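You operate a simulated robot arm through the tools that you are given. There is no shell and no other tool. Be economical: measure what you need, move in short steps, check, and stop when the job is done.

You run a simulated two-armed robot. Do the job below in one go: nothing can be reset, and whatever is moved stays where it is left.

TASK
Open the right drawer of the parts bench, put the green cloth in the inside of the right drawer of the parts bench, then shut the drawer. Turn the depth knob to 6 mm. Open the left drawer of the parts bench, put the white cloth in the inside of the left drawer of the parts bench and shut the drawer again. Stack the brown small box from the top of the gauge bench on top of the red small box. Close the right drawer of the gauge bench. Put the purple-band small ring on the counter of the stock rack away on the top of the workbench. Take the green crate on the counter of the stock rack and put it away on the bottom deck of the crate rack. The order is free. Set down upright: green crate.

Only the result counts: the job must be done as asked and must still hold three seconds after the hand-in. Knocking over, shifting, dropping, spilling or breaking anything else fails it. Flat cloth is picked up by pressing the open fingertips on it (5 to 10 N) and closing them slowly along it; thin cloth reads only 2 to 8 mm in the jaws.

THE ROBOT
Two 6-joint arms with two-finger parallel grippers on one trunk, on a base that drives. Base frame: it is fixed to the floor where the robot stands at the start and does not move with it; the origin is under the middle of the robot, x ahead of it, y to its left, z up; the surface under the hand at the start is at about z = 88. Lengths are in cm, angles in rad, forces in N, time in s.
The left shoulder is at the start at [28, 18.5, 98], the right one opposite. With the tool pointing down near the work surface each hand reaches from about 56 to 94 cm from the robot's upright axis, wherever it stands, measured 20 degrees to its own side. Places, roughly: bottom deck of the crate rack [-130, 80, 50]; depth knob [120, 0, 90]; green cloth (10x6x3 cm) [160, -20, 90]; green crate [-375, 50, 100]; inside of the left drawer of the parts bench [190, 10, 70]; inside of the right drawer of the parts bench [80, -30, 70]; left drawer of the parts bench [180, 20, 80]; purple-band small ring (5x5x2 cm) [-400, 130, 80]; right drawer of the gauge bench [-220, -90, 80]; right drawer of the parts bench [70, -20, 80]; small box [-75, -100, 100]; top of the workbench [400, 70, 90]; white cloth (11x7x3 cm) [90, -60, 90]. Payload 1.57 kg a hand.
Tool frame (each hand has its own): the origin (TCP) lies between the finger pads and is the grasp point; the fingertips stand 3 cm ahead of it; z points along the fingers, y is the line along which they close. Largest opening 8 cm; finger width 1.7, thickness 1.2; the body of the gripper, 4 by 8.2 cm, starts 8 cm behind the TCP.
Orientation is that of the tool frame in the base frame, as [roll, pitch, yaw] about the fixed x, y, z axes, in that order (R = Rz(yaw) Ry(pitch) Rx(roll)). With the fingers straight down and closing along the base's y, the tool's x points along the base's -x, its y along +y and its z along -z.

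THE INTERFACE
- The arms move only by the tool drive_tool. It takes "left_deltas", "right_deltas" or both (then of equal length, played together; a hand with none holds still); each is a list of rows, each a list of 7 numbers: the shift along the base's x, y, z in units of 25 mm (1.0 is 25 mm), then the turn, a rotation vector about the base's x, y, z in units of 6 degrees (1.0 is 6 degrees), then the opening in per cent of the stroke, from 0 (shut) to 100 (fully open). In form: [[tx, ty, tz, ax, ay, az, jaw], ...]. A call has 1 to 20 rows; each row shifts and turns the commanded pose from where the row before left it. A call with a number of a shift or a turn outside -1 to 1 is refused whole. A row lasts 0.2 s, in which the tool goes at most 5 cm and 0.15 rad; a call with a longer step from one row to the next is refused whole, and so is a gripper value outside its range. A pose out of reach is approached as far as the arm can. The call stops where the force on the tool passes 40 N (or 10 N more than at its start, if that is more) or the arm is blocked; 0.2 s more then pass. Each finger travels about 15.3 cm/s and halts on what it meets, pressing with about 28 N; the grip force reading is that of the motor and also rises with nothing between the fingers. The clock runs only during rows and for 0.2 s after the last one: add rows that do not move to give the fingers time. The reply holds the time, the measured pose of the TCP, the force on the tool along the base axes, the opening and the grip force, in the units named above and with some noise, with the torque about the TCP (base axes, N m) and any sound that the robot's microphone picked up.
- Cameras (640 x 400 px; columns grow to the right, rows downward): "scene" is now at [24.15, -0.27, 142.35]; the picture's right is [-0.05, -1.00, 0.00], its down [-0.70, 0.03, -0.71] and it looks along [0.71, -0.03, -0.71] (base axes); focal length 261 px, centre (320, 200). "left" rides on the left gripper at [7.2, 0.7, -12.2] in its tool frame; the picture's right is [-0.09, 1.00, 0.00], its down [-0.84, -0.08, -0.54] and it looks along [-0.54, -0.05, 0.84] (tool axes); focal length 238 px, centre (320, 200). "right" rides on the right gripper at [7.2, -0.7, -12.2] in its tool frame; the picture's right is [0.09, 1.00, 0.00], its down [-0.84, 0.08, -0.54] and it looks along [-0.54, 0.05, 0.84] (tool axes); focal length 238 px, centre (320, 200). There is no depth. A picture from a camera that has moved, and an enlarged one, comes with that camera's place and axes in the base frame and with its lens.
- capture(camera): a new picture of that camera. No time passes.
- raise_lower(by): slides the trunk up (or, below 0, down) by that many cm; the arms and the scene camera ride with it, the base frame stays. It gives what a move gives, with no picture.
- base_move(legs): drives the robot by 1 to 6 legs, each [ahead, turn to the left] in cm and rad, along the robot's own axes; the way and the turn of a leg run together, so that a leg with both is an arc; at most 150 cm and 3.142 rad a leg. The arms and the cameras ride along, it lands a little off, and it stops where it bumps. It gives what a move gives.
- head_to(pan, tilt): turns the head with the scene camera to pan (to the left, within 1.501 rad either way) and tilt (down, from -0.506 to 1.204), counted from straight ahead of the robot. It gives what a move gives.
- enlarge(camera, box): a new picture of the part [left, top, right, bottom] of that camera's present view, enlarged. No time passes.
- hand_in(): hands the job in; it is judged then, once.

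Go step by step. Nothing tells you exact positions but the pictures and the camera data: compare them with the known pose of the tool, close in by small moves and look again before you grip or let go. The budget is 483 turns and 246 pictures, counting those below and the enlarged ones. Unless the task says otherwise, let go and move clear before handing in.

The tools are called after "Call:" as name(argument=value, ...) on one line, values as JSON. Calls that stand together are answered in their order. drive_tool: Moves the arms, as the interface text tells. Its arguments: {"type":"object","properties":{"left_deltas":{"type":"array","items":{"type":"array","items":{"type":"number"}}},"right_deltas":{"type":"array","items":{"type":"array","items":{"type":"number"}}}},"required":[]} The other tools are called the same way: raise_lower (by) slides the trunk up or down; base_move (legs) drives the base; head_to (pan, tilt) turns the head that bears the scene camera; capture (camera) takes a picture; enlarge (camera, box) takes an enlarged picture of a part of a camera's view; hand_in () hands the job in.

At the start:

```text
clock: 0.0
left_ee_pos: [58.34, 17.39, 118.96]
left_orientation: [-3.141, -0.001, 3.14]
left_wrist_force: [0.2, 0.8, 0.1]
left_wrist_torque: [0.01, 0.0, 0.0]
left_width: 8.01
left_grasp_force: 0.1
right_ee_pos: [54.02, -30.09, 118.96]
right_orientation: [-3.141, 0.001, 3.141]
right_wrist_force: [0.5, -0.7, 0.0]
right_wrist_torque: [0.03, 0.02, 0.0]
right_width: 7.99
right_grasp_force: 0.1
trunk travel left (down, up): [-67.5, 31.5]
robot x, y, heading: [-0.31, -0.06, -0.001]
head pan, tilt: [-0.047, 0.784]
```

scene: 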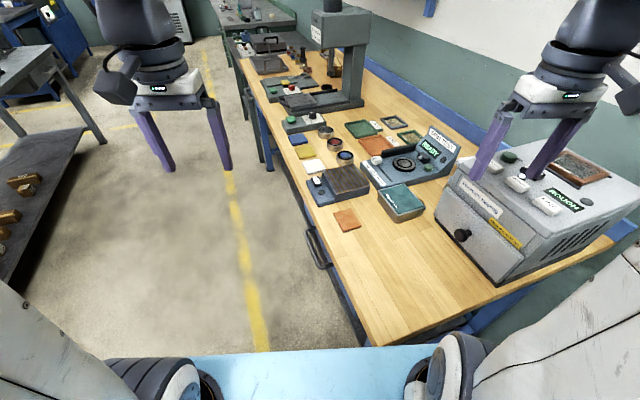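
right: 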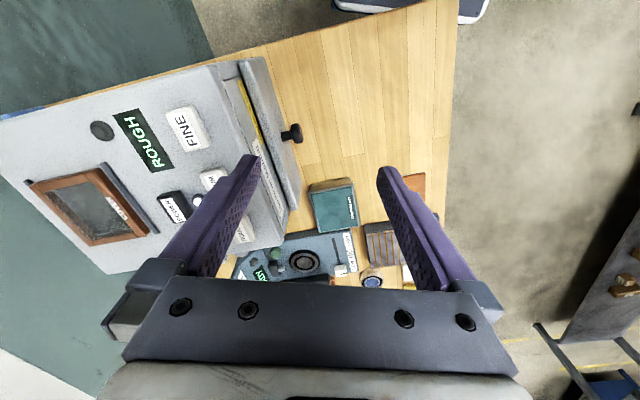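
left: 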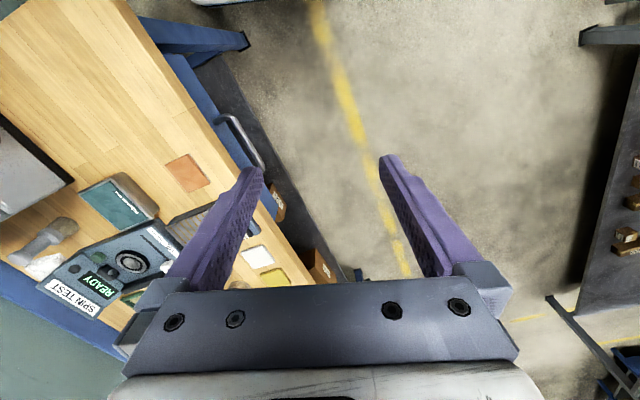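

I see a long wooden bench ahead and to the right, with cloths on it and a drawer handle on its front edge. First I'll look around with the head to map things out.

Call:
enlarge(camera="scene", box=[220, 60, 480, 260])

Call:
head_to(pan=0, tilt=0.3)

Call:
capture(camera="scene")

Call:
head_to(pan=1.4, tilt=0.4)

Call:
capture(camera="scene")

Call:
head_to(pan=-1.4, tilt=0.4)

Call:
capture(camera="scene")

```text
2.00 times, centred on (350, 160) of scene
camera zoom: at [24.15, -0.27, 142.35], right [-0.05, -1.0, 0.0], down [-0.7, 0.03, -0.71], along [0.71, -0.03, -0.71], focal length 521 px, centre (260, 280)
```

zoom: 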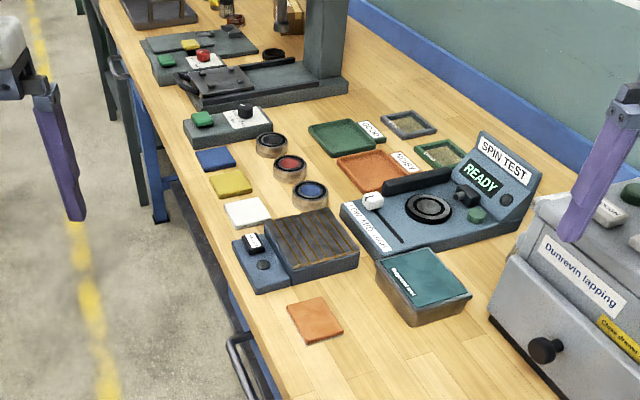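

```text
clock: 0.9
left_ee_pos: [58.44, 17.49, 118.9]
left_orientation: [3.141, -0.001, -3.141]
left_wrist_force: [-0.3, -0.2, -0.2]
left_wrist_torque: [-0.01, -0.02, -0.02]
left_width: 8.0
left_grasp_force: 0.0
right_ee_pos: [54.13, -30.19, 119.13]
right_orientation: [-3.141, 0.0, 3.142]
right_wrist_force: [-0.7, -0.6, -0.3]
right_wrist_torque: [0.02, 0.0, 0.02]
right_width: 8.02
right_grasp_force: 0.0
trunk travel left (down, up): [-67.5, 31.5]
robot x, y, heading: [-0.05, 0.08, 0.001]
head pan, tilt: [0.0, 0.3]
```

```text
241 pictures are left
camera scene: at [25.36, 0.11, 146.65], right [0.0, -1.0, 0.0], down [-0.3, 0.0, -0.95], along [0.95, 0.0, -0.3], focal length 261 px, centre (320, 200)
```

scene: 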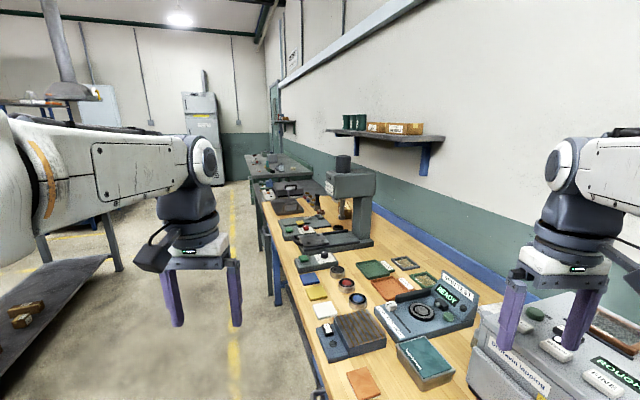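

```text
clock: 2.5
left_ee_pos: [58.36, 17.42, 119.02]
left_orientation: [-3.14, 0.0, -3.141]
left_wrist_force: [0.1, -0.1, -0.2]
left_wrist_torque: [0.03, -0.01, -0.03]
left_width: 8.01
left_grasp_force: 0.2
right_ee_pos: [54.13, -30.16, 118.95]
right_orientation: [3.141, -0.001, 3.141]
right_wrist_force: [-0.1, -0.6, 1.3]
right_wrist_torque: [0.0, -0.05, -0.01]
right_width: 8.01
right_grasp_force: 0.1
trunk travel left (down, up): [-67.5, 31.5]
robot x, y, heading: [-0.22, -0.14, -0.003]
head pan, tilt: [1.4, 0.4]
```

```text
240 pictures are left
camera scene: at [17.6, 9.24, 145.73], right [0.99, -0.17, 0.0], down [-0.07, -0.38, -0.92], along [0.16, 0.91, -0.39], focal length 261 px, centre (320, 200)
```

scene: 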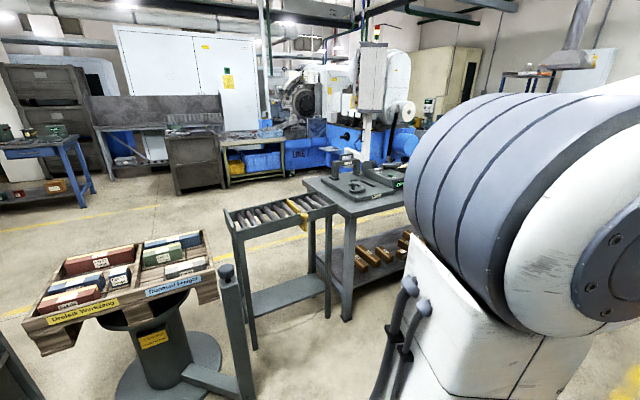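

```text
clock: 4.9
left_ee_pos: [58.42, 17.39, 119.1]
left_orientation: [3.141, -0.002, -3.142]
left_wrist_force: [-0.5, -0.9, -0.4]
left_wrist_torque: [0.01, -0.01, -0.01]
left_width: 8.0
left_grasp_force: 0.1
right_ee_pos: [54.11, -30.24, 118.95]
right_orientation: [-3.141, 0.0, 3.141]
right_wrist_force: [0.0, 0.1, -1.0]
right_wrist_torque: [-0.02, -0.03, 0.0]
right_width: 8.01
right_grasp_force: 0.1
trunk travel left (down, up): [-67.5, 31.5]
robot x, y, heading: [-0.11, 0.16, 0.004]
head pan, tilt: [-1.4, 0.4]
```

```text
239 pictures are left
camera scene: at [17.6, -9.02, 145.73], right [-0.99, -0.17, 0.0], down [-0.07, 0.38, -0.92], along [0.16, -0.91, -0.39], focal length 261 px, centre (320, 200)
```

scene: 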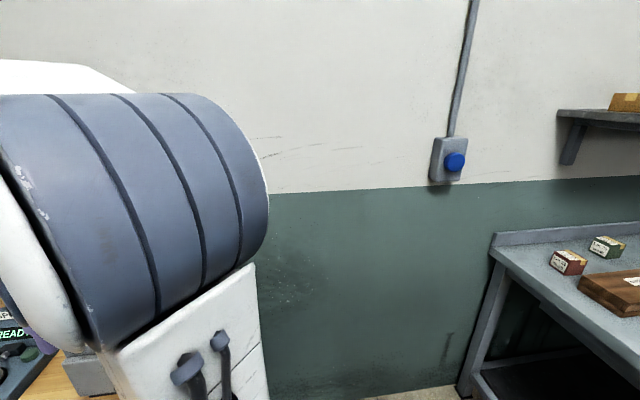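

I've mapped the parts bench: it runs at about 17° and its front faces the aisle on my left. I'll raise the trunk for clearance, then move to stand facing its right drawer and look again.

Call:
raise_lower(by=20)

Call:
base_move(legs=[[0, 1.0], [80, 0], [0, -2.25]])

Call:
head_to(pan=0, tilt=0.8)

Call:
capture(camera="scene")

```text
clock: 7.1
left_ee_pos: [58.4, 17.43, 139.09]
left_orientation: [3.141, 0.0, 3.141]
left_wrist_force: [-0.7, -0.8, 0.4]
left_wrist_torque: [0.01, 0.02, -0.01]
left_width: 7.99
left_grasp_force: 0.0
right_ee_pos: [54.14, -30.23, 138.92]
right_orientation: [3.141, 0.0, -3.141]
right_wrist_force: [0.3, -0.1, 0.1]
right_wrist_torque: [0.0, 0.0, -0.01]
right_width: 8.03
right_grasp_force: 0.1
trunk travel left (down, up): [-87.5, 11.5]
robot x, y, heading: [0.19, -0.26, 0.001]
head pan, tilt: [-1.4, 0.4]
```

```text
clock: 19.2
left_ee_pos: [77.55, 16.21, 138.99]
left_orientation: [-3.141, 0.0, 1.895]
left_wrist_force: [-0.4, -0.2, 0.5]
left_wrist_torque: [0.03, -0.02, 0.0]
left_width: 7.99
left_grasp_force: 0.1
right_ee_pos: [31.14, 5.25, 138.95]
right_orientation: [3.141, 0.0, 1.894]
right_wrist_force: [0.3, -0.2, 0.2]
right_wrist_torque: [0.03, 0.0, 0.0]
right_width: 7.99
right_grasp_force: 0.0
trunk travel left (down, up): [-87.5, 11.5]
robot x, y, heading: [42.67, 65.99, -1.248]
head pan, tilt: [-1.4, 0.4]
```

```text
clock: 20.7
left_ee_pos: [77.5, 16.33, 139.1]
left_orientation: [-3.141, -0.001, 1.894]
left_wrist_force: [-0.1, 0.1, 0.9]
left_wrist_torque: [-0.01, -0.03, 0.03]
left_width: 8.01
left_grasp_force: 0.1
right_ee_pos: [31.01, 5.34, 138.95]
right_orientation: [3.14, 0.0, 1.894]
right_wrist_force: [0.2, -0.7, -0.7]
right_wrist_torque: [-0.02, 0.06, 0.01]
right_width: 8.01
right_grasp_force: 0.1
trunk travel left (down, up): [-87.5, 11.5]
robot x, y, heading: [42.65, 65.89, -1.245]
head pan, tilt: [0.0, 0.799]
```

```text
238 pictures are left
camera scene: at [50.24, 43.44, 162.22], right [-0.95, -0.32, 0.0], down [-0.23, 0.68, -0.7], along [0.22, -0.66, -0.72], focal length 261 px, centre (320, 200)
```

scene: 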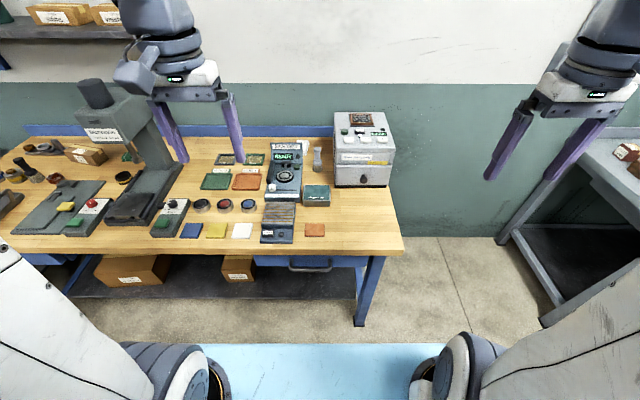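

The whole bench is now in view from the front. I'll enlarge it to find the cloths and the drawers.

Call:
enlarge(camera="scene", box=[200, 130, 420, 280])

Call:
enlarge(camera="scene", box=[0, 130, 220, 280])

```text
2.67 times, centred on (310, 205) of scene
camera zoom: at [50.24, 43.44, 162.22], right [-0.95, -0.32, 0.0], down [-0.23, 0.68, -0.7], along [0.22, -0.66, -0.72], focal length 695 px, centre (347, 187)
```

zoom: 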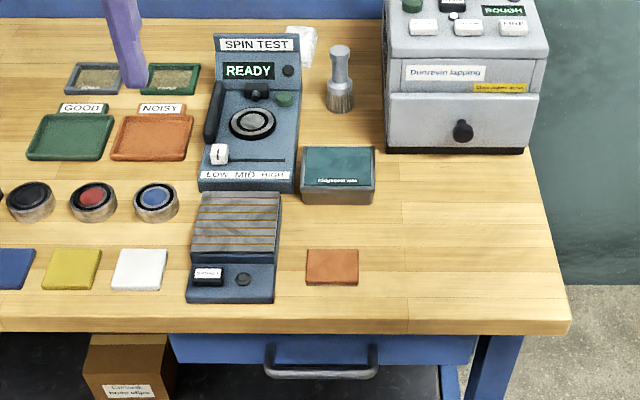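

```text
2.67 times, centred on (110, 205) of scene
camera zoom: at [50.24, 43.44, 162.22], right [-0.95, -0.32, 0.0], down [-0.23, 0.68, -0.7], along [0.22, -0.66, -0.72], focal length 695 px, centre (880, 187)
```

zoom: 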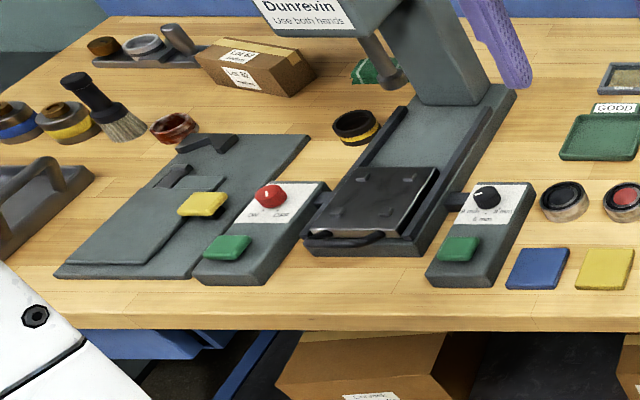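

I've found both cloths: the white one lies behind the spin tester at about [91, -53], the green one behind the press at about [164, -22]. I'll look down at my own base for its footprint, and zoom in on the two cloths.

Call:
head_to(pan=0, tilt=1.2)

Call:
capture(camera="scene")

Call:
head_to(pan=1.2, tilt=0.4)

Call:
capture(camera="scene")

Call:
head_to(pan=-1.2, tilt=0.4)

Call:
capture(camera="scene")

```text
clock: 21.6
left_ee_pos: [77.55, 16.33, 138.93]
left_orientation: [-3.141, 0.0, 1.894]
left_wrist_force: [1.0, 0.0, -0.2]
left_wrist_torque: [0.02, 0.01, 0.02]
left_width: 8.01
left_grasp_force: 0.1
right_ee_pos: [31.15, 5.18, 139.03]
right_orientation: [-3.142, -0.001, 1.895]
right_wrist_force: [-1.0, -0.1, 0.6]
right_wrist_torque: [0.01, -0.02, 0.0]
right_width: 7.99
right_grasp_force: 0.2
trunk travel left (down, up): [-87.5, 11.5]
robot x, y, heading: [42.99, 66.21, -1.242]
head pan, tilt: [0.0, 1.201]
```

```text
235 pictures are left
camera scene: at [49.46, 45.79, 159.45], right [-0.95, -0.32, 0.0], down [-0.3, 0.88, -0.36], along [0.12, -0.34, -0.93], focal length 261 px, centre (320, 200)
```

scene: 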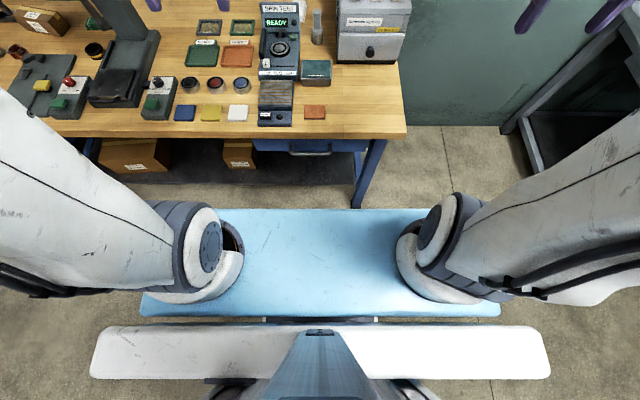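

```text
clock: 23.0
left_ee_pos: [77.55, 16.35, 139.01]
left_orientation: [3.139, 0.0, 1.894]
left_wrist_force: [0.2, 0.0, 0.3]
left_wrist_torque: [0.0, 0.0, 0.0]
left_width: 7.99
left_grasp_force: 0.1
right_ee_pos: [31.17, 5.3, 138.97]
right_orientation: [-3.141, 0.0, 1.893]
right_wrist_force: [0.1, -0.6, 0.5]
right_wrist_torque: [-0.02, 0.02, -0.03]
right_width: 8.01
right_grasp_force: 0.0
trunk travel left (down, up): [-87.5, 11.5]
robot x, y, heading: [42.58, 66.31, -1.247]
head pan, tilt: [1.201, 0.4]
```

```text
234 pictures are left
camera scene: at [56.94, 50.65, 165.73], right [-0.05, -1.0, 0.0], down [-0.39, 0.02, -0.92], along [0.92, -0.04, -0.39], focal length 261 px, centre (320, 200)
```

scene: 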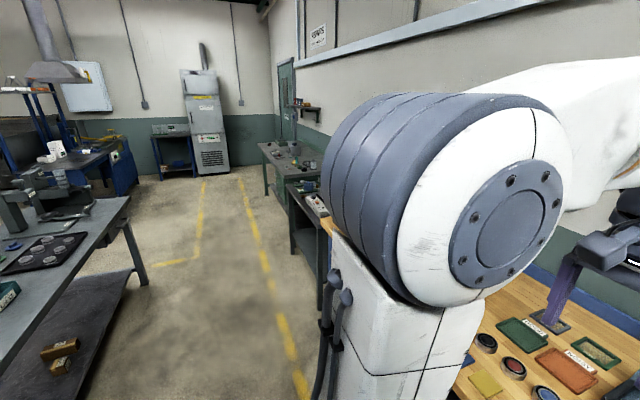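

```text
clock: 25.2
left_ee_pos: [77.67, 16.33, 138.96]
left_orientation: [3.141, -0.001, 1.894]
left_wrist_force: [0.0, -0.5, 0.2]
left_wrist_torque: [0.0, 0.03, 0.0]
left_width: 7.98
left_grasp_force: 0.0
right_ee_pos: [31.07, 5.33, 138.97]
right_orientation: [-3.141, 0.001, 1.894]
right_wrist_force: [0.0, 0.5, -0.5]
right_wrist_torque: [-0.01, 0.02, 0.0]
right_width: 7.99
right_grasp_force: 0.0
trunk travel left (down, up): [-87.5, 11.5]
robot x, y, heading: [42.6, 66.11, -1.247]
head pan, tilt: [-1.201, 0.4]
```

```text
233 pictures are left
camera scene: at [40.56, 45.17, 165.73], right [-0.64, 0.77, 0.0], down [0.3, 0.25, -0.92], along [-0.71, -0.59, -0.39], focal length 261 px, centre (320, 200)
```

scene: 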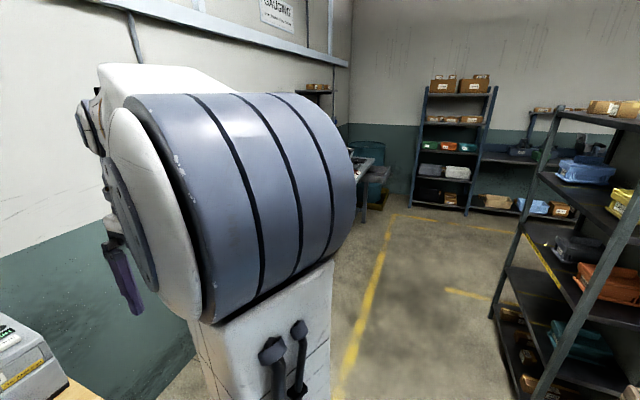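

The blue plate at my shoulders reaches only about 38 cm ahead of the axis. Next I'll drive along the bench to a spot facing the press, to see where the green cloth lies and the left drawer.

Call:
base_move(legs=[[0, 1.556], [80, 0], [0, -1.571]])

Call:
head_to(pan=0, tilt=0.8)

Call:
capture(camera="scene")

Call:
enlarge(camera="scene", box=[200, 100, 420, 240])

```text
clock: 37.0
left_ee_pos: [152.3, 36.53, 139.14]
left_orientation: [3.141, 0.001, 1.845]
left_wrist_force: [0.1, 0.1, -1.1]
left_wrist_torque: [0.06, -0.03, 0.02]
left_width: 7.96
left_grasp_force: 0.1
right_ee_pos: [105.34, 27.9, 138.92]
right_orientation: [3.14, 0.0, 1.845]
right_wrist_force: [0.8, 0.0, 0.1]
right_wrist_torque: [0.0, -0.04, 0.03]
right_width: 7.98
right_grasp_force: 0.1
trunk travel left (down, up): [-87.5, 11.5]
robot x, y, heading: [119.78, 88.48, -1.299]
head pan, tilt: [-1.201, 0.4]
```

```text
clock: 38.5
left_ee_pos: [152.31, 36.52, 139.02]
left_orientation: [3.14, -0.001, 1.845]
left_wrist_force: [-0.3, -0.1, -0.5]
left_wrist_torque: [0.01, 0.0, 0.0]
left_width: 7.98
left_grasp_force: 0.0
right_ee_pos: [105.25, 27.85, 138.99]
right_orientation: [-3.141, 0.0, 1.844]
right_wrist_force: [0.9, -0.2, -0.3]
right_wrist_torque: [0.02, -0.03, 0.01]
right_width: 8.0
right_grasp_force: 0.2
trunk travel left (down, up): [-87.5, 11.5]
robot x, y, heading: [119.61, 88.09, -1.297]
head pan, tilt: [0.0, 0.799]
```

```text
232 pictures are left
camera scene: at [126.27, 65.03, 162.22], right [-0.96, -0.27, 0.0], down [-0.19, 0.69, -0.7], along [0.19, -0.67, -0.72], focal length 261 px, centre (320, 200)
```

scene: 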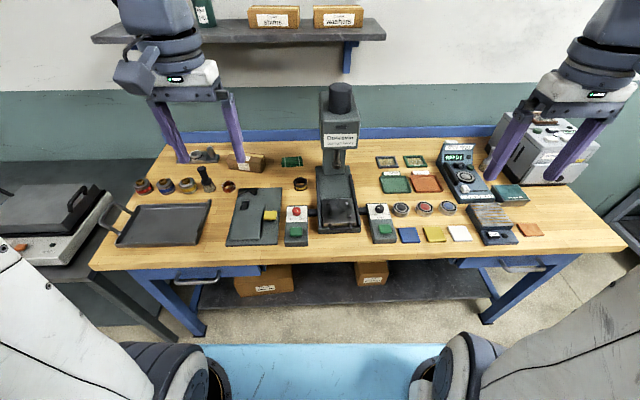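

```text
2.86 times, centred on (310, 170) of scene
camera zoom: at [126.27, 65.03, 162.22], right [-0.96, -0.27, 0.0], down [-0.19, 0.69, -0.7], along [0.19, -0.67, -0.72], focal length 744 px, centre (349, 286)
```

zoom: 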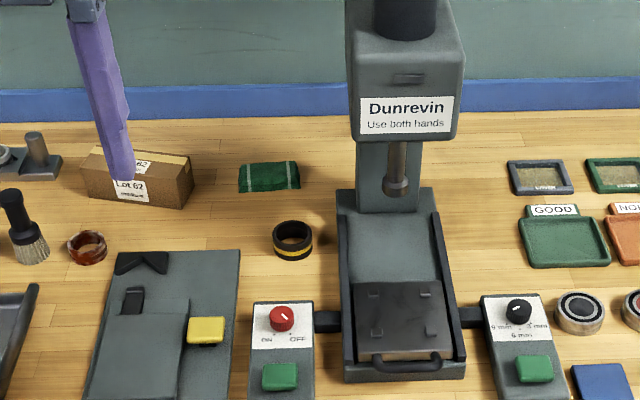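

The cloth lies free at about [164, -21], left of the press, and the depth knob is on the right-hand press box. I'll drive closer so that my left hand can reach the cloth.

Call:
base_move(legs=[[27, 0.0]])

Call:
capture(camera="left")

Call:
capture(camera="scene")

```text
clock: 40.4
left_ee_pos: [159.62, 9.65, 139.09]
left_orientation: [3.141, 0.001, 1.841]
left_wrist_force: [0.7, 0.3, 0.4]
left_wrist_torque: [-0.01, 0.06, 0.01]
left_width: 7.99
left_grasp_force: 0.1
right_ee_pos: [112.77, 1.07, 138.83]
right_orientation: [3.14, 0.001, 1.844]
right_wrist_force: [-0.4, 0.3, -0.1]
right_wrist_torque: [-0.02, 0.02, 0.02]
right_width: 8.02
right_grasp_force: 0.2
trunk travel left (down, up): [-87.5, 11.5]
robot x, y, heading: [127.59, 61.33, -1.297]
head pan, tilt: [0.0, 0.799]
```

```text
230 pictures are left
camera left: at [158.22, 16.73, 151.25], right [0.98, 0.18, 0.0], down [0.15, -0.83, 0.54], along [0.1, -0.53, -0.84], focal length 238 px, centre (320, 200)
```

left: 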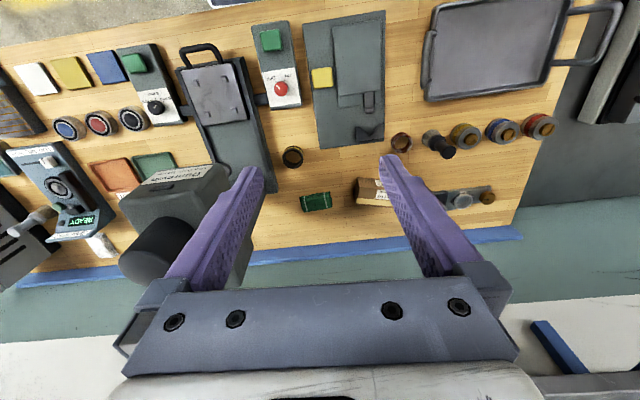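

```text
229 pictures are left
camera scene: at [133.69, 38.2, 162.22], right [-0.96, -0.27, 0.0], down [-0.19, 0.69, -0.7], along [0.19, -0.67, -0.72], focal length 261 px, centre (320, 200)
```

scene: 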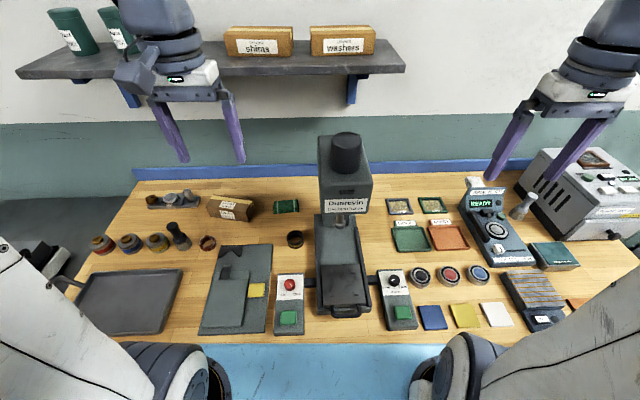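

Axis is about 44 cm from the bench edge. I'll turn the left wrist 90° so the jaws close across the cloth's 6 cm width, and move to above the cloth.

Call:
drive_tool(left_deltas=[[0.115, -0.83, -0.7, 0, 0, -1, 100], [0.115, -0.83, -0.7, 0, 0, -1, 100], [0.115, -0.83, -0.7, 0, 0, -1, 100], [0.115, -0.83, -0.7, 0, 0, -1, 100], [0.115, -0.83, -0.7, 0, 0, -1, 100], [0.115, -0.83, -0.7, 0, 0, -1, 100], [0.115, -0.83, -0.7, 0, 0, -1, 100], [0.115, -0.83, -0.7, 0, 0, -1, 100], [0.115, -0.83, -0.7, 0, 0, -1, 100], [0.115, -0.83, -0.7, 0, 0, -1, 100], [0.115, -0.83, -0.7, 0, 0, -1, 100], [0.115, -0.83, -0.7, 0, 0, -1, 100], [0.115, -0.83, -0.7, 0, 0, -1, 100], [0.115, -0.83, -0.7, 0, 0, -1, 100], [0.115, -0.83, -0.7, 0, 0, -1, 100]])

Call:
capture(camera="left")

Call:
capture(camera="scene")

```text
clock: 43.8
left_ee_pos: [163.89, -19.46, 115.21]
left_orientation: [3.082, 0.004, 0.273]
left_wrist_force: [-0.1, -0.6, 0.1]
left_wrist_torque: [-0.01, 0.01, 0.05]
left_width: 8.0
left_grasp_force: 0.0
right_ee_pos: [112.53, 1.72, 139.13]
right_orientation: [-3.141, 0.001, 1.843]
right_wrist_force: [0.5, -0.2, 0.0]
right_wrist_torque: [-0.02, 0.02, -0.01]
right_width: 7.98
right_grasp_force: 0.0
trunk travel left (down, up): [-87.5, 11.5]
robot x, y, heading: [127.17, 61.82, -1.292]
head pan, tilt: [0.0, 0.799]
stopped in row 15 (left hand): the arm was blocked; the commanded pose is now the measured one
```

```text
228 pictures are left
camera left: at [170.76, -17.54, 127.45], right [0.18, -0.98, 0.06], down [-0.83, -0.12, 0.54], along [-0.52, -0.15, -0.84], focal length 238 px, centre (320, 200)
```

left: 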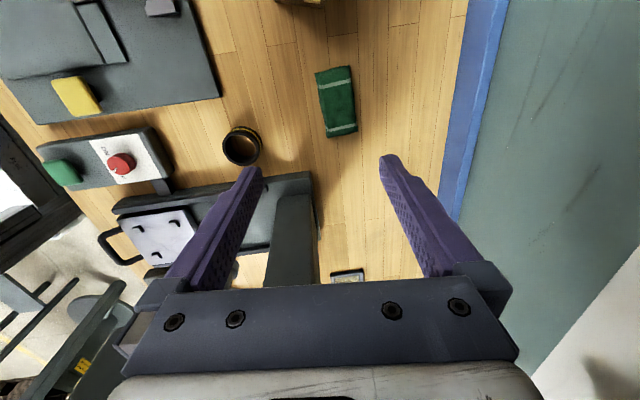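

```text
227 pictures are left
camera scene: at [132.92, 42.04, 163.16], right [-0.96, -0.28, 0.0], down [-0.19, 0.67, -0.71], along [0.2, -0.69, -0.7], focal length 261 px, centre (320, 200)
```

scene: 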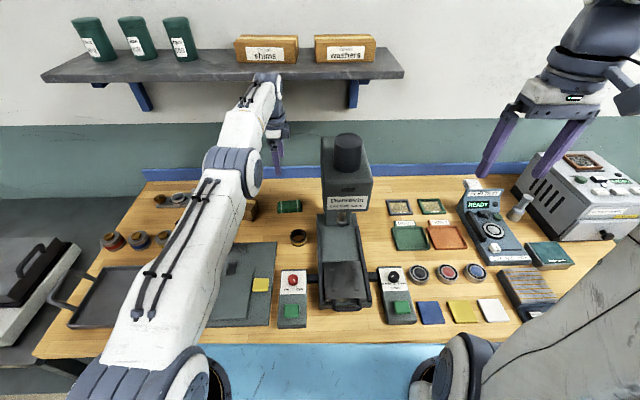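

The wrist touched the wall shelf, whose front edge hangs right above the cloth at z≈138. I'll back off along the bench normal before going lower.

Call:
drive_tool(left_deltas=[[-0.25, 0.9, 0, 0, 0, 0, 100], [-0.25, 0.9, 0, 0, 0, 0, 100], [-0.25, 0.9, 0, 0, 0, 0, 100], [-0.25, 0.9, 0, 0, 0, 0, 100], [-0.25, 0.9, 0, 0, 0, 0, 100]])

Call:
capture(camera="scene")

```text
clock: 45.0
left_ee_pos: [161.06, -10.33, 112.78]
left_orientation: [3.126, 0.001, 0.274]
left_wrist_force: [-0.3, 0.5, 0.6]
left_wrist_torque: [-0.06, 0.01, 0.0]
left_width: 7.99
left_grasp_force: 0.0
right_ee_pos: [112.91, 0.26, 138.46]
right_orientation: [-3.14, -0.01, 1.84]
right_wrist_force: [0.8, 0.1, 0.6]
right_wrist_torque: [-0.03, 0.01, 0.0]
right_width: 7.99
right_grasp_force: 0.2
trunk travel left (down, up): [-87.5, 11.5]
robot x, y, heading: [127.09, 61.42, -1.297]
head pan, tilt: [0.0, 0.799]
```

```text
226 pictures are left
camera scene: at [133.76, 38.48, 162.24], right [-0.96, -0.27, 0.0], down [-0.2, 0.69, -0.7], along [0.19, -0.67, -0.72], focal length 261 px, centre (320, 200)
```

scene: 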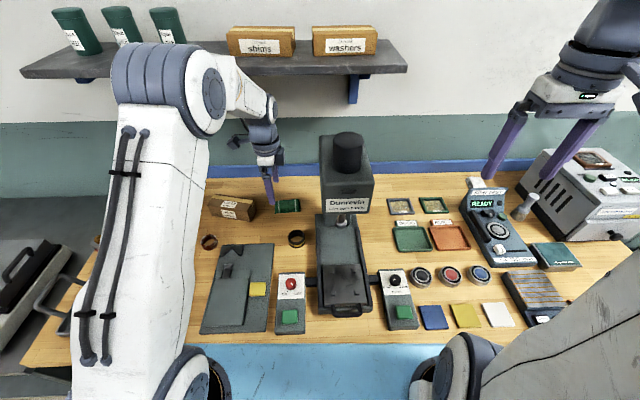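

Nothing on the shelf shifted. I'll lower the trunk 14 cm so the whole arm passes under the shelf, then look from the wrist.

Call:
raise_lower(by=-13)

Call:
capture(camera="left")

Call:
capture(camera="scene")

```text
clock: 46.6
left_ee_pos: [161.09, -10.22, 99.67]
left_orientation: [3.129, 0.0, 0.274]
left_wrist_force: [-0.3, -1.0, -0.2]
left_wrist_torque: [0.04, 0.02, -0.01]
left_width: 8.01
left_grasp_force: 0.1
right_ee_pos: [112.84, 0.16, 125.32]
right_orientation: [-3.141, -0.012, 1.84]
right_wrist_force: [0.6, -0.8, 0.0]
right_wrist_torque: [0.01, -0.03, 0.02]
right_width: 8.0
right_grasp_force: 0.1
trunk travel left (down, up): [-74.5, 24.5]
robot x, y, heading: [127.26, 61.64, -1.297]
head pan, tilt: [0.0, 0.799]
```

```text
225 pictures are left
camera left: at [168.14, -8.83, 112.01], right [0.18, -0.98, 0.01], down [-0.83, -0.15, 0.54], along [-0.53, -0.11, -0.84], focal length 238 px, centre (320, 200)
```

left: 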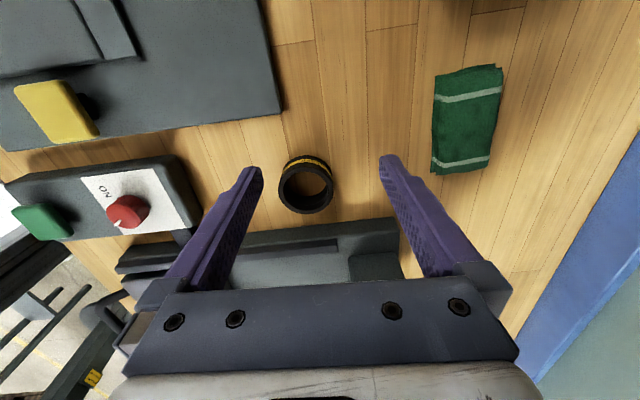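

```text
224 pictures are left
camera scene: at [133.78, 38.37, 149.23], right [-0.96, -0.27, 0.0], down [-0.2, 0.69, -0.7], along [0.19, -0.67, -0.72], focal length 261 px, centre (320, 200)
```

scene: 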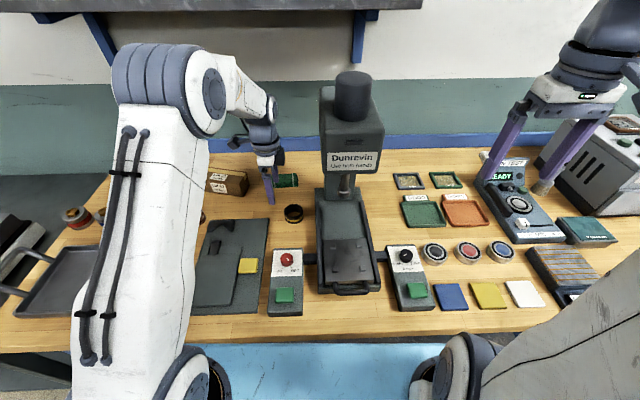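

The cloth's centre is at about [164.7, -23.2], turned about 9° from the jaws. I'll move over it at this height with a small twist.

Call:
drive_tool(left_deltas=[[0.24, -0.87, 0, 0, 0, 0.25, 100], [0.24, -0.87, 0, 0, 0, 0.25, 100], [0.24, -0.87, 0, 0, 0, 0.25, 100], [0.24, -0.87, 0, 0, 0, 0.25, 100], [0.24, -0.87, 0, 0, 0, 0.25, 100], [0.24, -0.85, 0, 0, 0, 0.25, 100], [0, 0, 0, 0, 0, 0, 100]])

Call:
capture(camera="left")

Call:
capture(camera="scene")

```text
clock: 48.2
left_ee_pos: [164.36, -21.32, 100.25]
left_orientation: [3.131, 0.002, 0.432]
left_wrist_force: [-0.2, 0.6, 0.9]
left_wrist_torque: [-0.01, -0.01, 0.01]
left_width: 7.96
left_grasp_force: 0.0
left hand out of reach, approached as far as the arm can: row 6
right_ee_pos: [112.81, 0.02, 125.38]
right_orientation: [3.141, -0.011, 1.841]
right_wrist_force: [-0.7, 0.3, 0.2]
right_wrist_torque: [-0.02, -0.04, -0.03]
right_width: 8.04
right_grasp_force: 0.1
trunk travel left (down, up): [-74.5, 24.5]
robot x, y, heading: [127.32, 61.25, -1.293]
head pan, tilt: [0.0, 0.799]
```

```text
223 pictures are left
camera left: at [170.99, -18.85, 112.43], right [0.33, -0.94, 0.01], down [-0.79, -0.27, 0.54], along [-0.51, -0.19, -0.84], focal length 238 px, centre (320, 200)
```

left: 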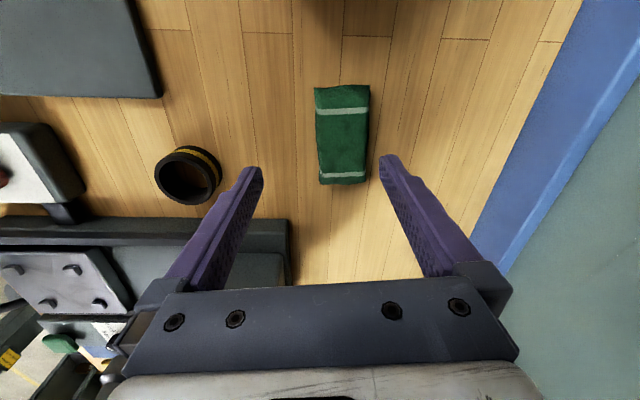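

```text
222 pictures are left
camera scene: at [133.78, 38.37, 149.22], right [-0.96, -0.27, 0.0], down [-0.2, 0.69, -0.7], along [0.19, -0.67, -0.72], focal length 261 px, centre (320, 200)
```

scene: 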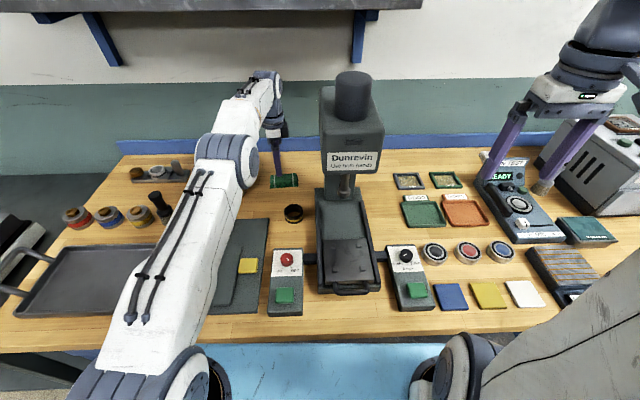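

The arm is at full stretch about 2 cm short. I'll nudge the base ahead by 3 cm.

Call:
base_move(legs=[[3, 0]])

Call:
capture(camera="left")

```text
clock: 49.0
left_ee_pos: [165.28, -24.11, 100.27]
left_orientation: [3.128, 0.001, 0.433]
left_wrist_force: [-0.1, 0.9, 0.0]
left_wrist_torque: [-0.01, -0.01, 0.01]
left_width: 8.0
left_grasp_force: 0.2
right_ee_pos: [113.74, -2.7, 125.24]
right_orientation: [3.141, -0.009, 1.842]
right_wrist_force: [0.3, 1.5, -1.0]
right_wrist_torque: [-0.02, 0.0, 0.05]
right_width: 7.97
right_grasp_force: 0.0
trunk travel left (down, up): [-74.5, 24.5]
robot x, y, heading: [128.06, 58.63, -1.292]
head pan, tilt: [0.0, 0.799]
```

```text
221 pictures are left
camera left: at [171.87, -21.66, 112.45], right [0.33, -0.94, 0.01], down [-0.79, -0.27, 0.54], along [-0.51, -0.19, -0.84], focal length 238 px, centre (320, 200)
```

left: 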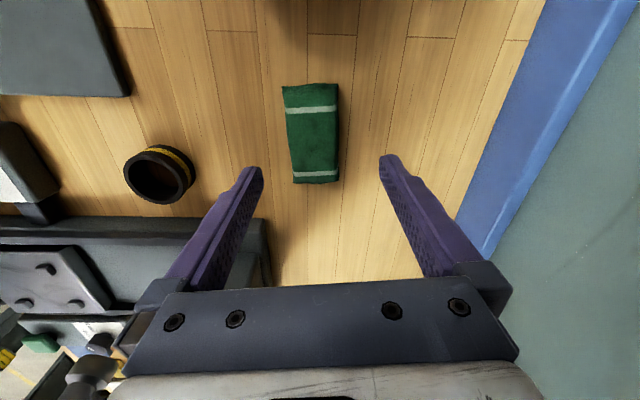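

The cloth is centred between the fingers now. I'll go down in short steps.

Call:
drive_tool(left_deltas=[[0, 0.08, -0.7, 0, 0, 0, 100], [0, 0.08, -0.7, 0, 0, 0, 100], [0, 0, -0.7, 0, 0, 0, 100], [0, 0, -0.7, 0, 0, 0, 100], [0, 0, -0.4, 0, 0, 0, 100], [0, 0, -0.3, 0, 0, 0, 100], [0, 0, 0, 0, 0, 0, 100]])

Call:
capture(camera="left")

```text
clock: 50.6
left_ee_pos: [165.1, -23.78, 91.32]
left_orientation: [3.131, 0.003, 0.433]
left_wrist_force: [0.4, 0.0, 0.8]
left_wrist_torque: [0.02, 0.0, -0.01]
left_width: 7.99
left_grasp_force: 0.1
right_ee_pos: [113.92, -2.81, 125.35]
right_orientation: [3.141, -0.01, 1.843]
right_wrist_force: [0.3, -0.3, 0.1]
right_wrist_torque: [0.01, 0.0, 0.05]
right_width: 8.01
right_grasp_force: 0.1
trunk travel left (down, up): [-74.5, 24.5]
robot x, y, heading: [127.98, 58.98, -1.296]
head pan, tilt: [0.0, 0.799]
```

```text
220 pictures are left
camera left: at [171.85, -21.23, 103.69], right [0.33, -0.94, 0.01], down [-0.79, -0.27, 0.54], along [-0.51, -0.19, -0.84], focal length 238 px, centre (320, 200)
```

left: 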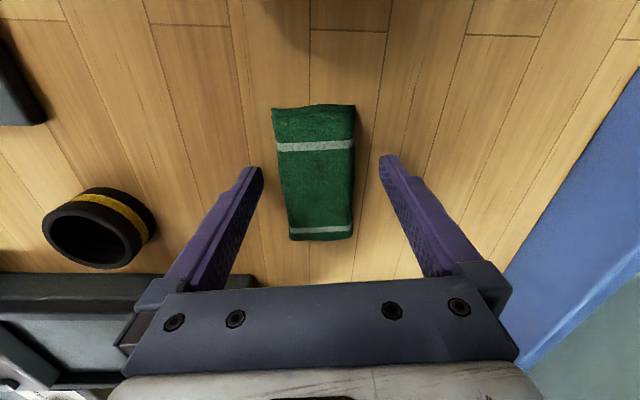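

The fingers straddle the cloth with no contact yet. I'll ease down to touch the table lightly.

Call:
drive_tool(left_deltas=[[0, 0, -0.1, 0, 0, 0, 100], [0, 0, -0.1, 0, 0, 0, 100], [0, 0, 0, 0, 0, 0, 100]])

```text
clock: 51.4
left_ee_pos: [165.19, -23.73, 91.0]
left_orientation: [3.131, 0.001, 0.434]
left_wrist_force: [1.0, 0.6, 5.0]
left_wrist_torque: [0.28, 0.08, -0.03]
left_width: 8.03
left_grasp_force: 0.0
right_ee_pos: [113.8, -2.84, 125.33]
right_orientation: [3.141, -0.011, 1.841]
right_wrist_force: [-0.2, -0.4, 0.1]
right_wrist_torque: [0.0, 0.0, -0.02]
right_width: 7.99
right_grasp_force: 0.0
trunk travel left (down, up): [-74.5, 24.5]
robot x, y, heading: [128.18, 58.94, -1.294]
head pan, tilt: [0.0, 0.799]
```

Touched the table at z=88 with 5 N. Now I'll close slowly on the cloth.

Call:
drive_tool(left_deltas=[[0, 0, 0, 0, 0, 0, 90], [0, 0, 0, 0, 0, 0, 80], [0, 0, 0, 0, 0, 0, 70], [0, 0, 0, 0, 0, 0, 60], [0, 0, 0, 0, 0, 0, 50], [0, 0, 0, 0, 0, 0, 40], [0, 0, 0, 0, 0, 0, 30], [0, 0, 0, 0, 0, 0, 20], [0, 0, 0, 0, 0, 0, 10], [0, 0, 0, 0, 0, 0, 0], [0, 0, 0, 0, 0, 0, 0], [0, 0, 0, 0, 0, 0, 0]])

Call:
capture(camera="left")

```text
clock: 54.0
left_ee_pos: [165.27, -23.67, 90.99]
left_orientation: [3.131, 0.0, 0.433]
left_wrist_force: [-3.5, 2.7, 8.0]
left_wrist_torque: [0.33, 0.2, 0.01]
left_width: 5.32
left_grasp_force: 27.6
right_ee_pos: [113.7, -2.81, 125.25]
right_orientation: [3.141, -0.009, 1.84]
right_wrist_force: [0.1, 0.8, -0.3]
right_wrist_torque: [0.01, 0.01, 0.01]
right_width: 7.99
right_grasp_force: 0.0
trunk travel left (down, up): [-74.5, 24.5]
robot x, y, heading: [128.18, 58.72, -1.297]
head pan, tilt: [0.0, 0.799]
```

```text
219 pictures are left
camera left: at [171.83, -21.25, 103.31], right [0.33, -0.94, 0.01], down [-0.79, -0.27, 0.54], along [-0.51, -0.19, -0.84], focal length 238 px, centre (320, 200)
```

left: 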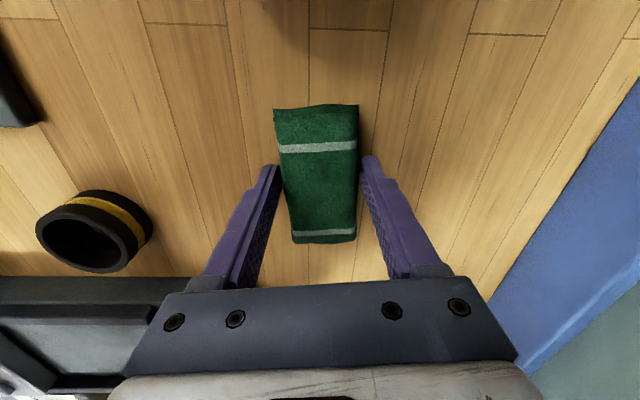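

The cloth is held at 5.3 cm wide. I'll lift it 6 cm and pull back out from under the shelf.

Call:
drive_tool(left_deltas=[[0, 0, 0.4, 0, 0, 0, 0], [0, 0, 0.5, 0, 0, 0, 0], [0, 0, 0.7, 0, 0, 0, 0], [0, 0, 0.8, 0, 0, 0, 0], [-0.1, 0.8, 0.3, 0, 0, 0, 0], [-0.1, 0.9, 0.1, 0, 0, 0, 0], [-0.1, 0.9, 0, 0, 0, 0, 0], [-0.1, 0.9, 0, 0, 0, 0, 0], [-0.1, 0.9, 0, 0, 0, 0, 0], [-0.1, 0.9, 0, 0, 0, 0, 0], [-0.1, 0.9, 0, 0, 0, 0, 0]])

Call:
capture(camera="left")

```text
clock: 56.4
left_ee_pos: [163.49, -8.11, 98.02]
left_orientation: [3.13, 0.001, 0.434]
left_wrist_force: [0.0, -0.7, 0.3]
left_wrist_torque: [-0.03, 0.02, 0.0]
left_width: 5.28
left_grasp_force: 28.5
right_ee_pos: [113.78, -2.9, 125.33]
right_orientation: [-3.141, -0.01, 1.841]
right_wrist_force: [0.8, 0.0, -0.5]
right_wrist_torque: [0.05, -0.01, 0.0]
right_width: 7.99
right_grasp_force: 0.0
trunk travel left (down, up): [-74.5, 24.5]
robot x, y, heading: [127.88, 58.66, -1.293]
head pan, tilt: [0.0, 0.799]
```

```text
218 pictures are left
camera left: at [170.07, -5.67, 110.28], right [0.33, -0.94, 0.01], down [-0.79, -0.27, 0.54], along [-0.51, -0.19, -0.84], focal length 238 px, centre (320, 200)
```

left: 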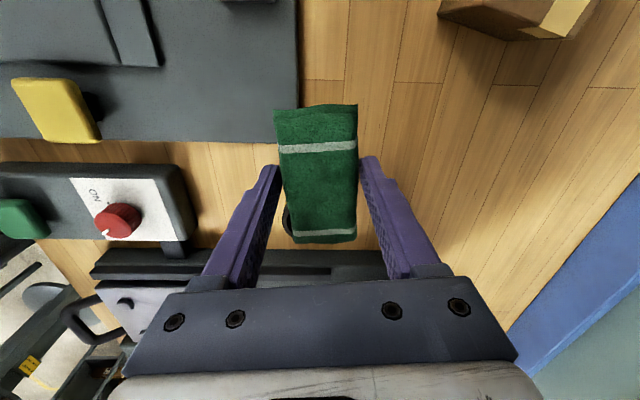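

The green cloth is safely in the left hand. The depth knob is within the right hand's reach from here, so I'll lift the left hand and bring the right one above the knob to look.

Call:
drive_tool(left_deltas=[[0, 0.3, 0.9, 0, 0, 0, 0], [0, 0.3, 0.9, 0, 0, 0, 0], [0, 0.3, 0.9, 0, 0, 0, 0], [0, 0.3, 0.9, 0, 0, 0, 0], [0, 0.3, 0.9, 0, 0, 0, 0], [0, 0, 0.9, 0, 0, 0, 0]], right_deltas=[[0.55, 0.4, -0.8, 0, 0, 0, 100], [0.55, 0.4, -0.8, 0, 0, 0, 100], [0.55, 0.4, -0.8, 0, 0, 0, 100], [0.55, 0.4, -0.8, 0, 0, 0, 100], [0.55, 0.4, -0.8, 0, 0, 0, 100], [0.55, 0.4, -0.8, 0, 0, 0, 100]])

Call:
capture(camera="right")

Call:
enlarge(camera="scene", box=[360, 220, 460, 320])

```text
clock: 57.8
left_ee_pos: [163.69, -4.65, 111.66]
left_orientation: [3.131, 0.001, 0.432]
left_wrist_force: [0.1, -0.1, -0.3]
left_wrist_torque: [0.02, 0.01, -0.02]
left_width: 5.26
left_grasp_force: 27.5
right_ee_pos: [122.25, 3.33, 113.15]
right_orientation: [3.141, -0.009, 1.841]
right_wrist_force: [0.6, -0.5, 0.1]
right_wrist_torque: [-0.03, -0.01, 0.0]
right_width: 7.99
right_grasp_force: 0.0
trunk travel left (down, up): [-74.5, 24.5]
robot x, y, heading: [128.17, 58.63, -1.291]
head pan, tilt: [0.0, 0.799]
```

```text
217 pictures are left
camera right: at [119.62, 9.9, 125.49], right [0.94, 0.35, 0.0], down [0.3, -0.79, 0.53], along [0.19, -0.5, -0.85], focal length 238 px, centre (320, 200)
```

right: 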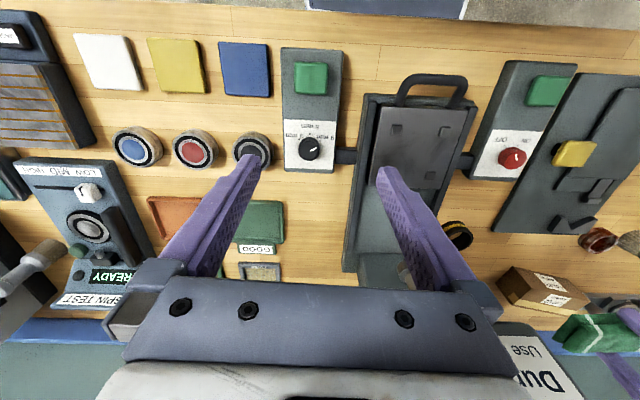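

```text
4.00 times, centred on (410, 270) of scene
camera zoom: at [134.61, 35.5, 149.22], right [-0.96, -0.27, 0.0], down [-0.2, 0.69, -0.7], along [0.19, -0.67, -0.72], focal length 1042 px, centre (-40, -80)
```

zoom: 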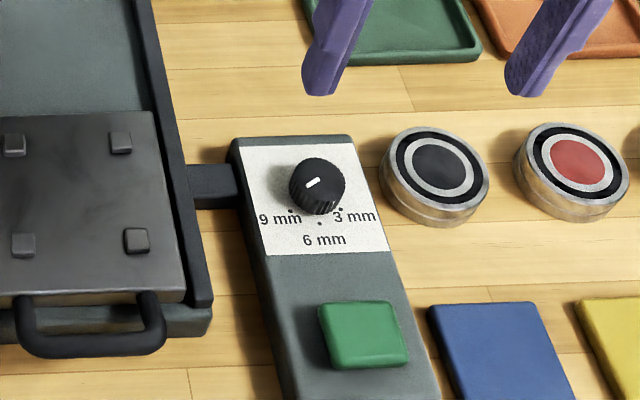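

The knob's pointer is at 9 mm; centre about [122.5, -1.9], top at z≈92.5, and 6 mm needs a +60° turn. I'll pre-turn the hand by -30° and descend to just above it.

Call:
drive_tool(right_deltas=[[0.02, -0.42, -0.7, 0, 0, -1, 65], [0.02, -0.42, -0.8, 0, 0, -1, 65], [0.02, -0.42, -0.8, 0, 0, -1, 65], [0.02, -0.42, -0.8, 0, 0, -1, 65], [0.02, -0.42, -0.8, 0, 0, -1, 65], [0, 0, -0.8, 0, 0, 0, 65], [0, 0, -0.7, 0, 0, 0, 65], [0, 0, 0, 0, 0, 0, 65]])

Call:
capture(camera="right")

Call:
capture(camera="scene")

```text
clock: 59.6
left_ee_pos: [163.83, -4.66, 111.65]
left_orientation: [3.13, 0.003, 0.433]
left_wrist_force: [0.0, -0.1, -0.3]
left_wrist_torque: [-0.01, 0.04, -0.02]
left_width: 5.28
left_grasp_force: 27.6
right_ee_pos: [122.24, -1.92, 99.61]
right_orientation: [-3.141, -0.01, 1.317]
right_wrist_force: [-0.1, -0.3, -0.7]
right_wrist_torque: [0.03, -0.01, 0.0]
right_width: 5.2
right_grasp_force: 0.1
trunk travel left (down, up): [-74.5, 24.5]
robot x, y, heading: [127.85, 58.52, -1.291]
head pan, tilt: [0.0, 0.799]
```

```text
215 pictures are left
camera right: at [123.27, 5.08, 112.01], right [0.99, -0.16, 0.0], down [-0.14, -0.83, 0.53], along [-0.08, -0.53, -0.85], focal length 238 px, centre (320, 200)
```

right: 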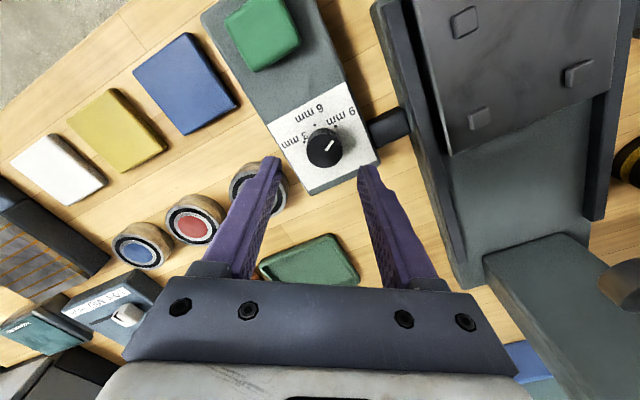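

```text
214 pictures are left
camera scene: at [134.62, 35.49, 149.22], right [-0.96, -0.27, 0.0], down [-0.2, 0.69, -0.7], along [0.19, -0.67, -0.72], focal length 261 px, centre (320, 200)
```

scene: 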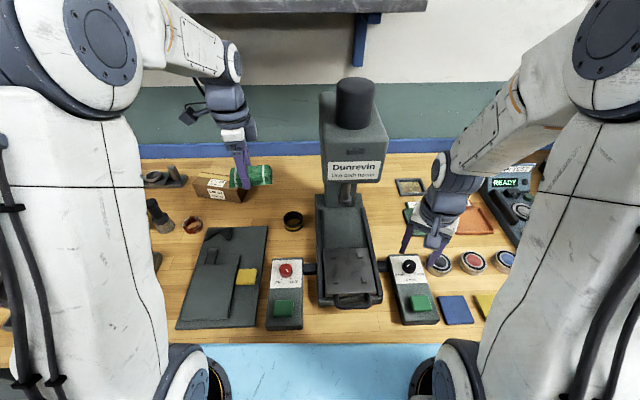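

The knob is centred between the fingers. I'll go down around it, then close.

Call:
drive_tool(right_deltas=[[0.08, 0, -0.6, 0, 0, 0, 60], [0, 0, -0.6, 0, 0, 0, 60], [0, 0, -0.5, 0, 0, 0, 60], [0, 0, -0.4, 0, 0, 0, 60], [0, 0, 0, 0, 0, 0, 60]])

Call:
capture(camera="right")

```text
clock: 60.8
left_ee_pos: [163.72, -4.69, 111.59]
left_orientation: [3.129, 0.002, 0.433]
left_wrist_force: [0.4, 0.3, -0.8]
left_wrist_torque: [-0.01, 0.01, -0.03]
left_width: 5.31
left_grasp_force: 28.0
right_ee_pos: [122.55, -2.11, 94.58]
right_orientation: [-3.141, -0.01, 1.318]
right_wrist_force: [0.0, -0.4, -0.1]
right_wrist_torque: [-0.04, 0.0, 0.0]
right_width: 4.8
right_grasp_force: 0.1
trunk travel left (down, up): [-74.5, 24.5]
robot x, y, heading: [128.09, 58.39, -1.294]
head pan, tilt: [0.0, 0.799]
```

```text
213 pictures are left
camera right: at [123.63, 4.87, 106.84], right [0.99, -0.16, 0.0], down [-0.14, -0.83, 0.53], along [-0.08, -0.53, -0.85], focal length 238 px, centre (320, 200)
```

right: 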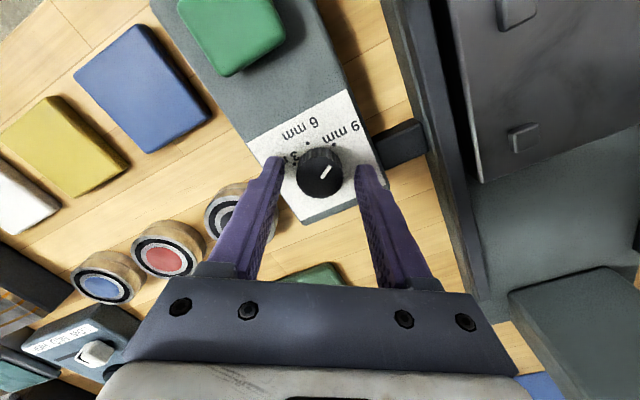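

Centred. I'll go down a further 4 mm and close on the knob.

Call:
drive_tool(right_deltas=[[0, 0, -0.15, 0, 0, 0, 60], [0, 0, 0, 0, 0, 0, 50], [0, 0, 0, 0, 0, 0, 40], [0, 0, 0, 0, 0, 0, 30], [0, 0, 0, 0, 0, 0, 25], [0, 0, 0, 0, 0, 0, 25]])

```text
clock: 62.2
left_ee_pos: [163.63, -4.66, 111.54]
left_orientation: [3.127, 0.003, 0.434]
left_wrist_force: [0.2, 0.1, -0.6]
left_wrist_torque: [-0.02, 0.02, -0.04]
left_width: 5.29
left_grasp_force: 28.0
right_ee_pos: [122.64, -2.17, 94.13]
right_orientation: [-3.14, -0.01, 1.317]
right_wrist_force: [-1.0, 1.2, -3.5]
right_wrist_torque: [-0.4, 0.14, 0.0]
right_width: 2.94
right_grasp_force: 39.1
trunk travel left (down, up): [-74.5, 24.5]
robot x, y, heading: [127.51, 59.02, -1.295]
head pan, tilt: [0.0, 0.799]
```

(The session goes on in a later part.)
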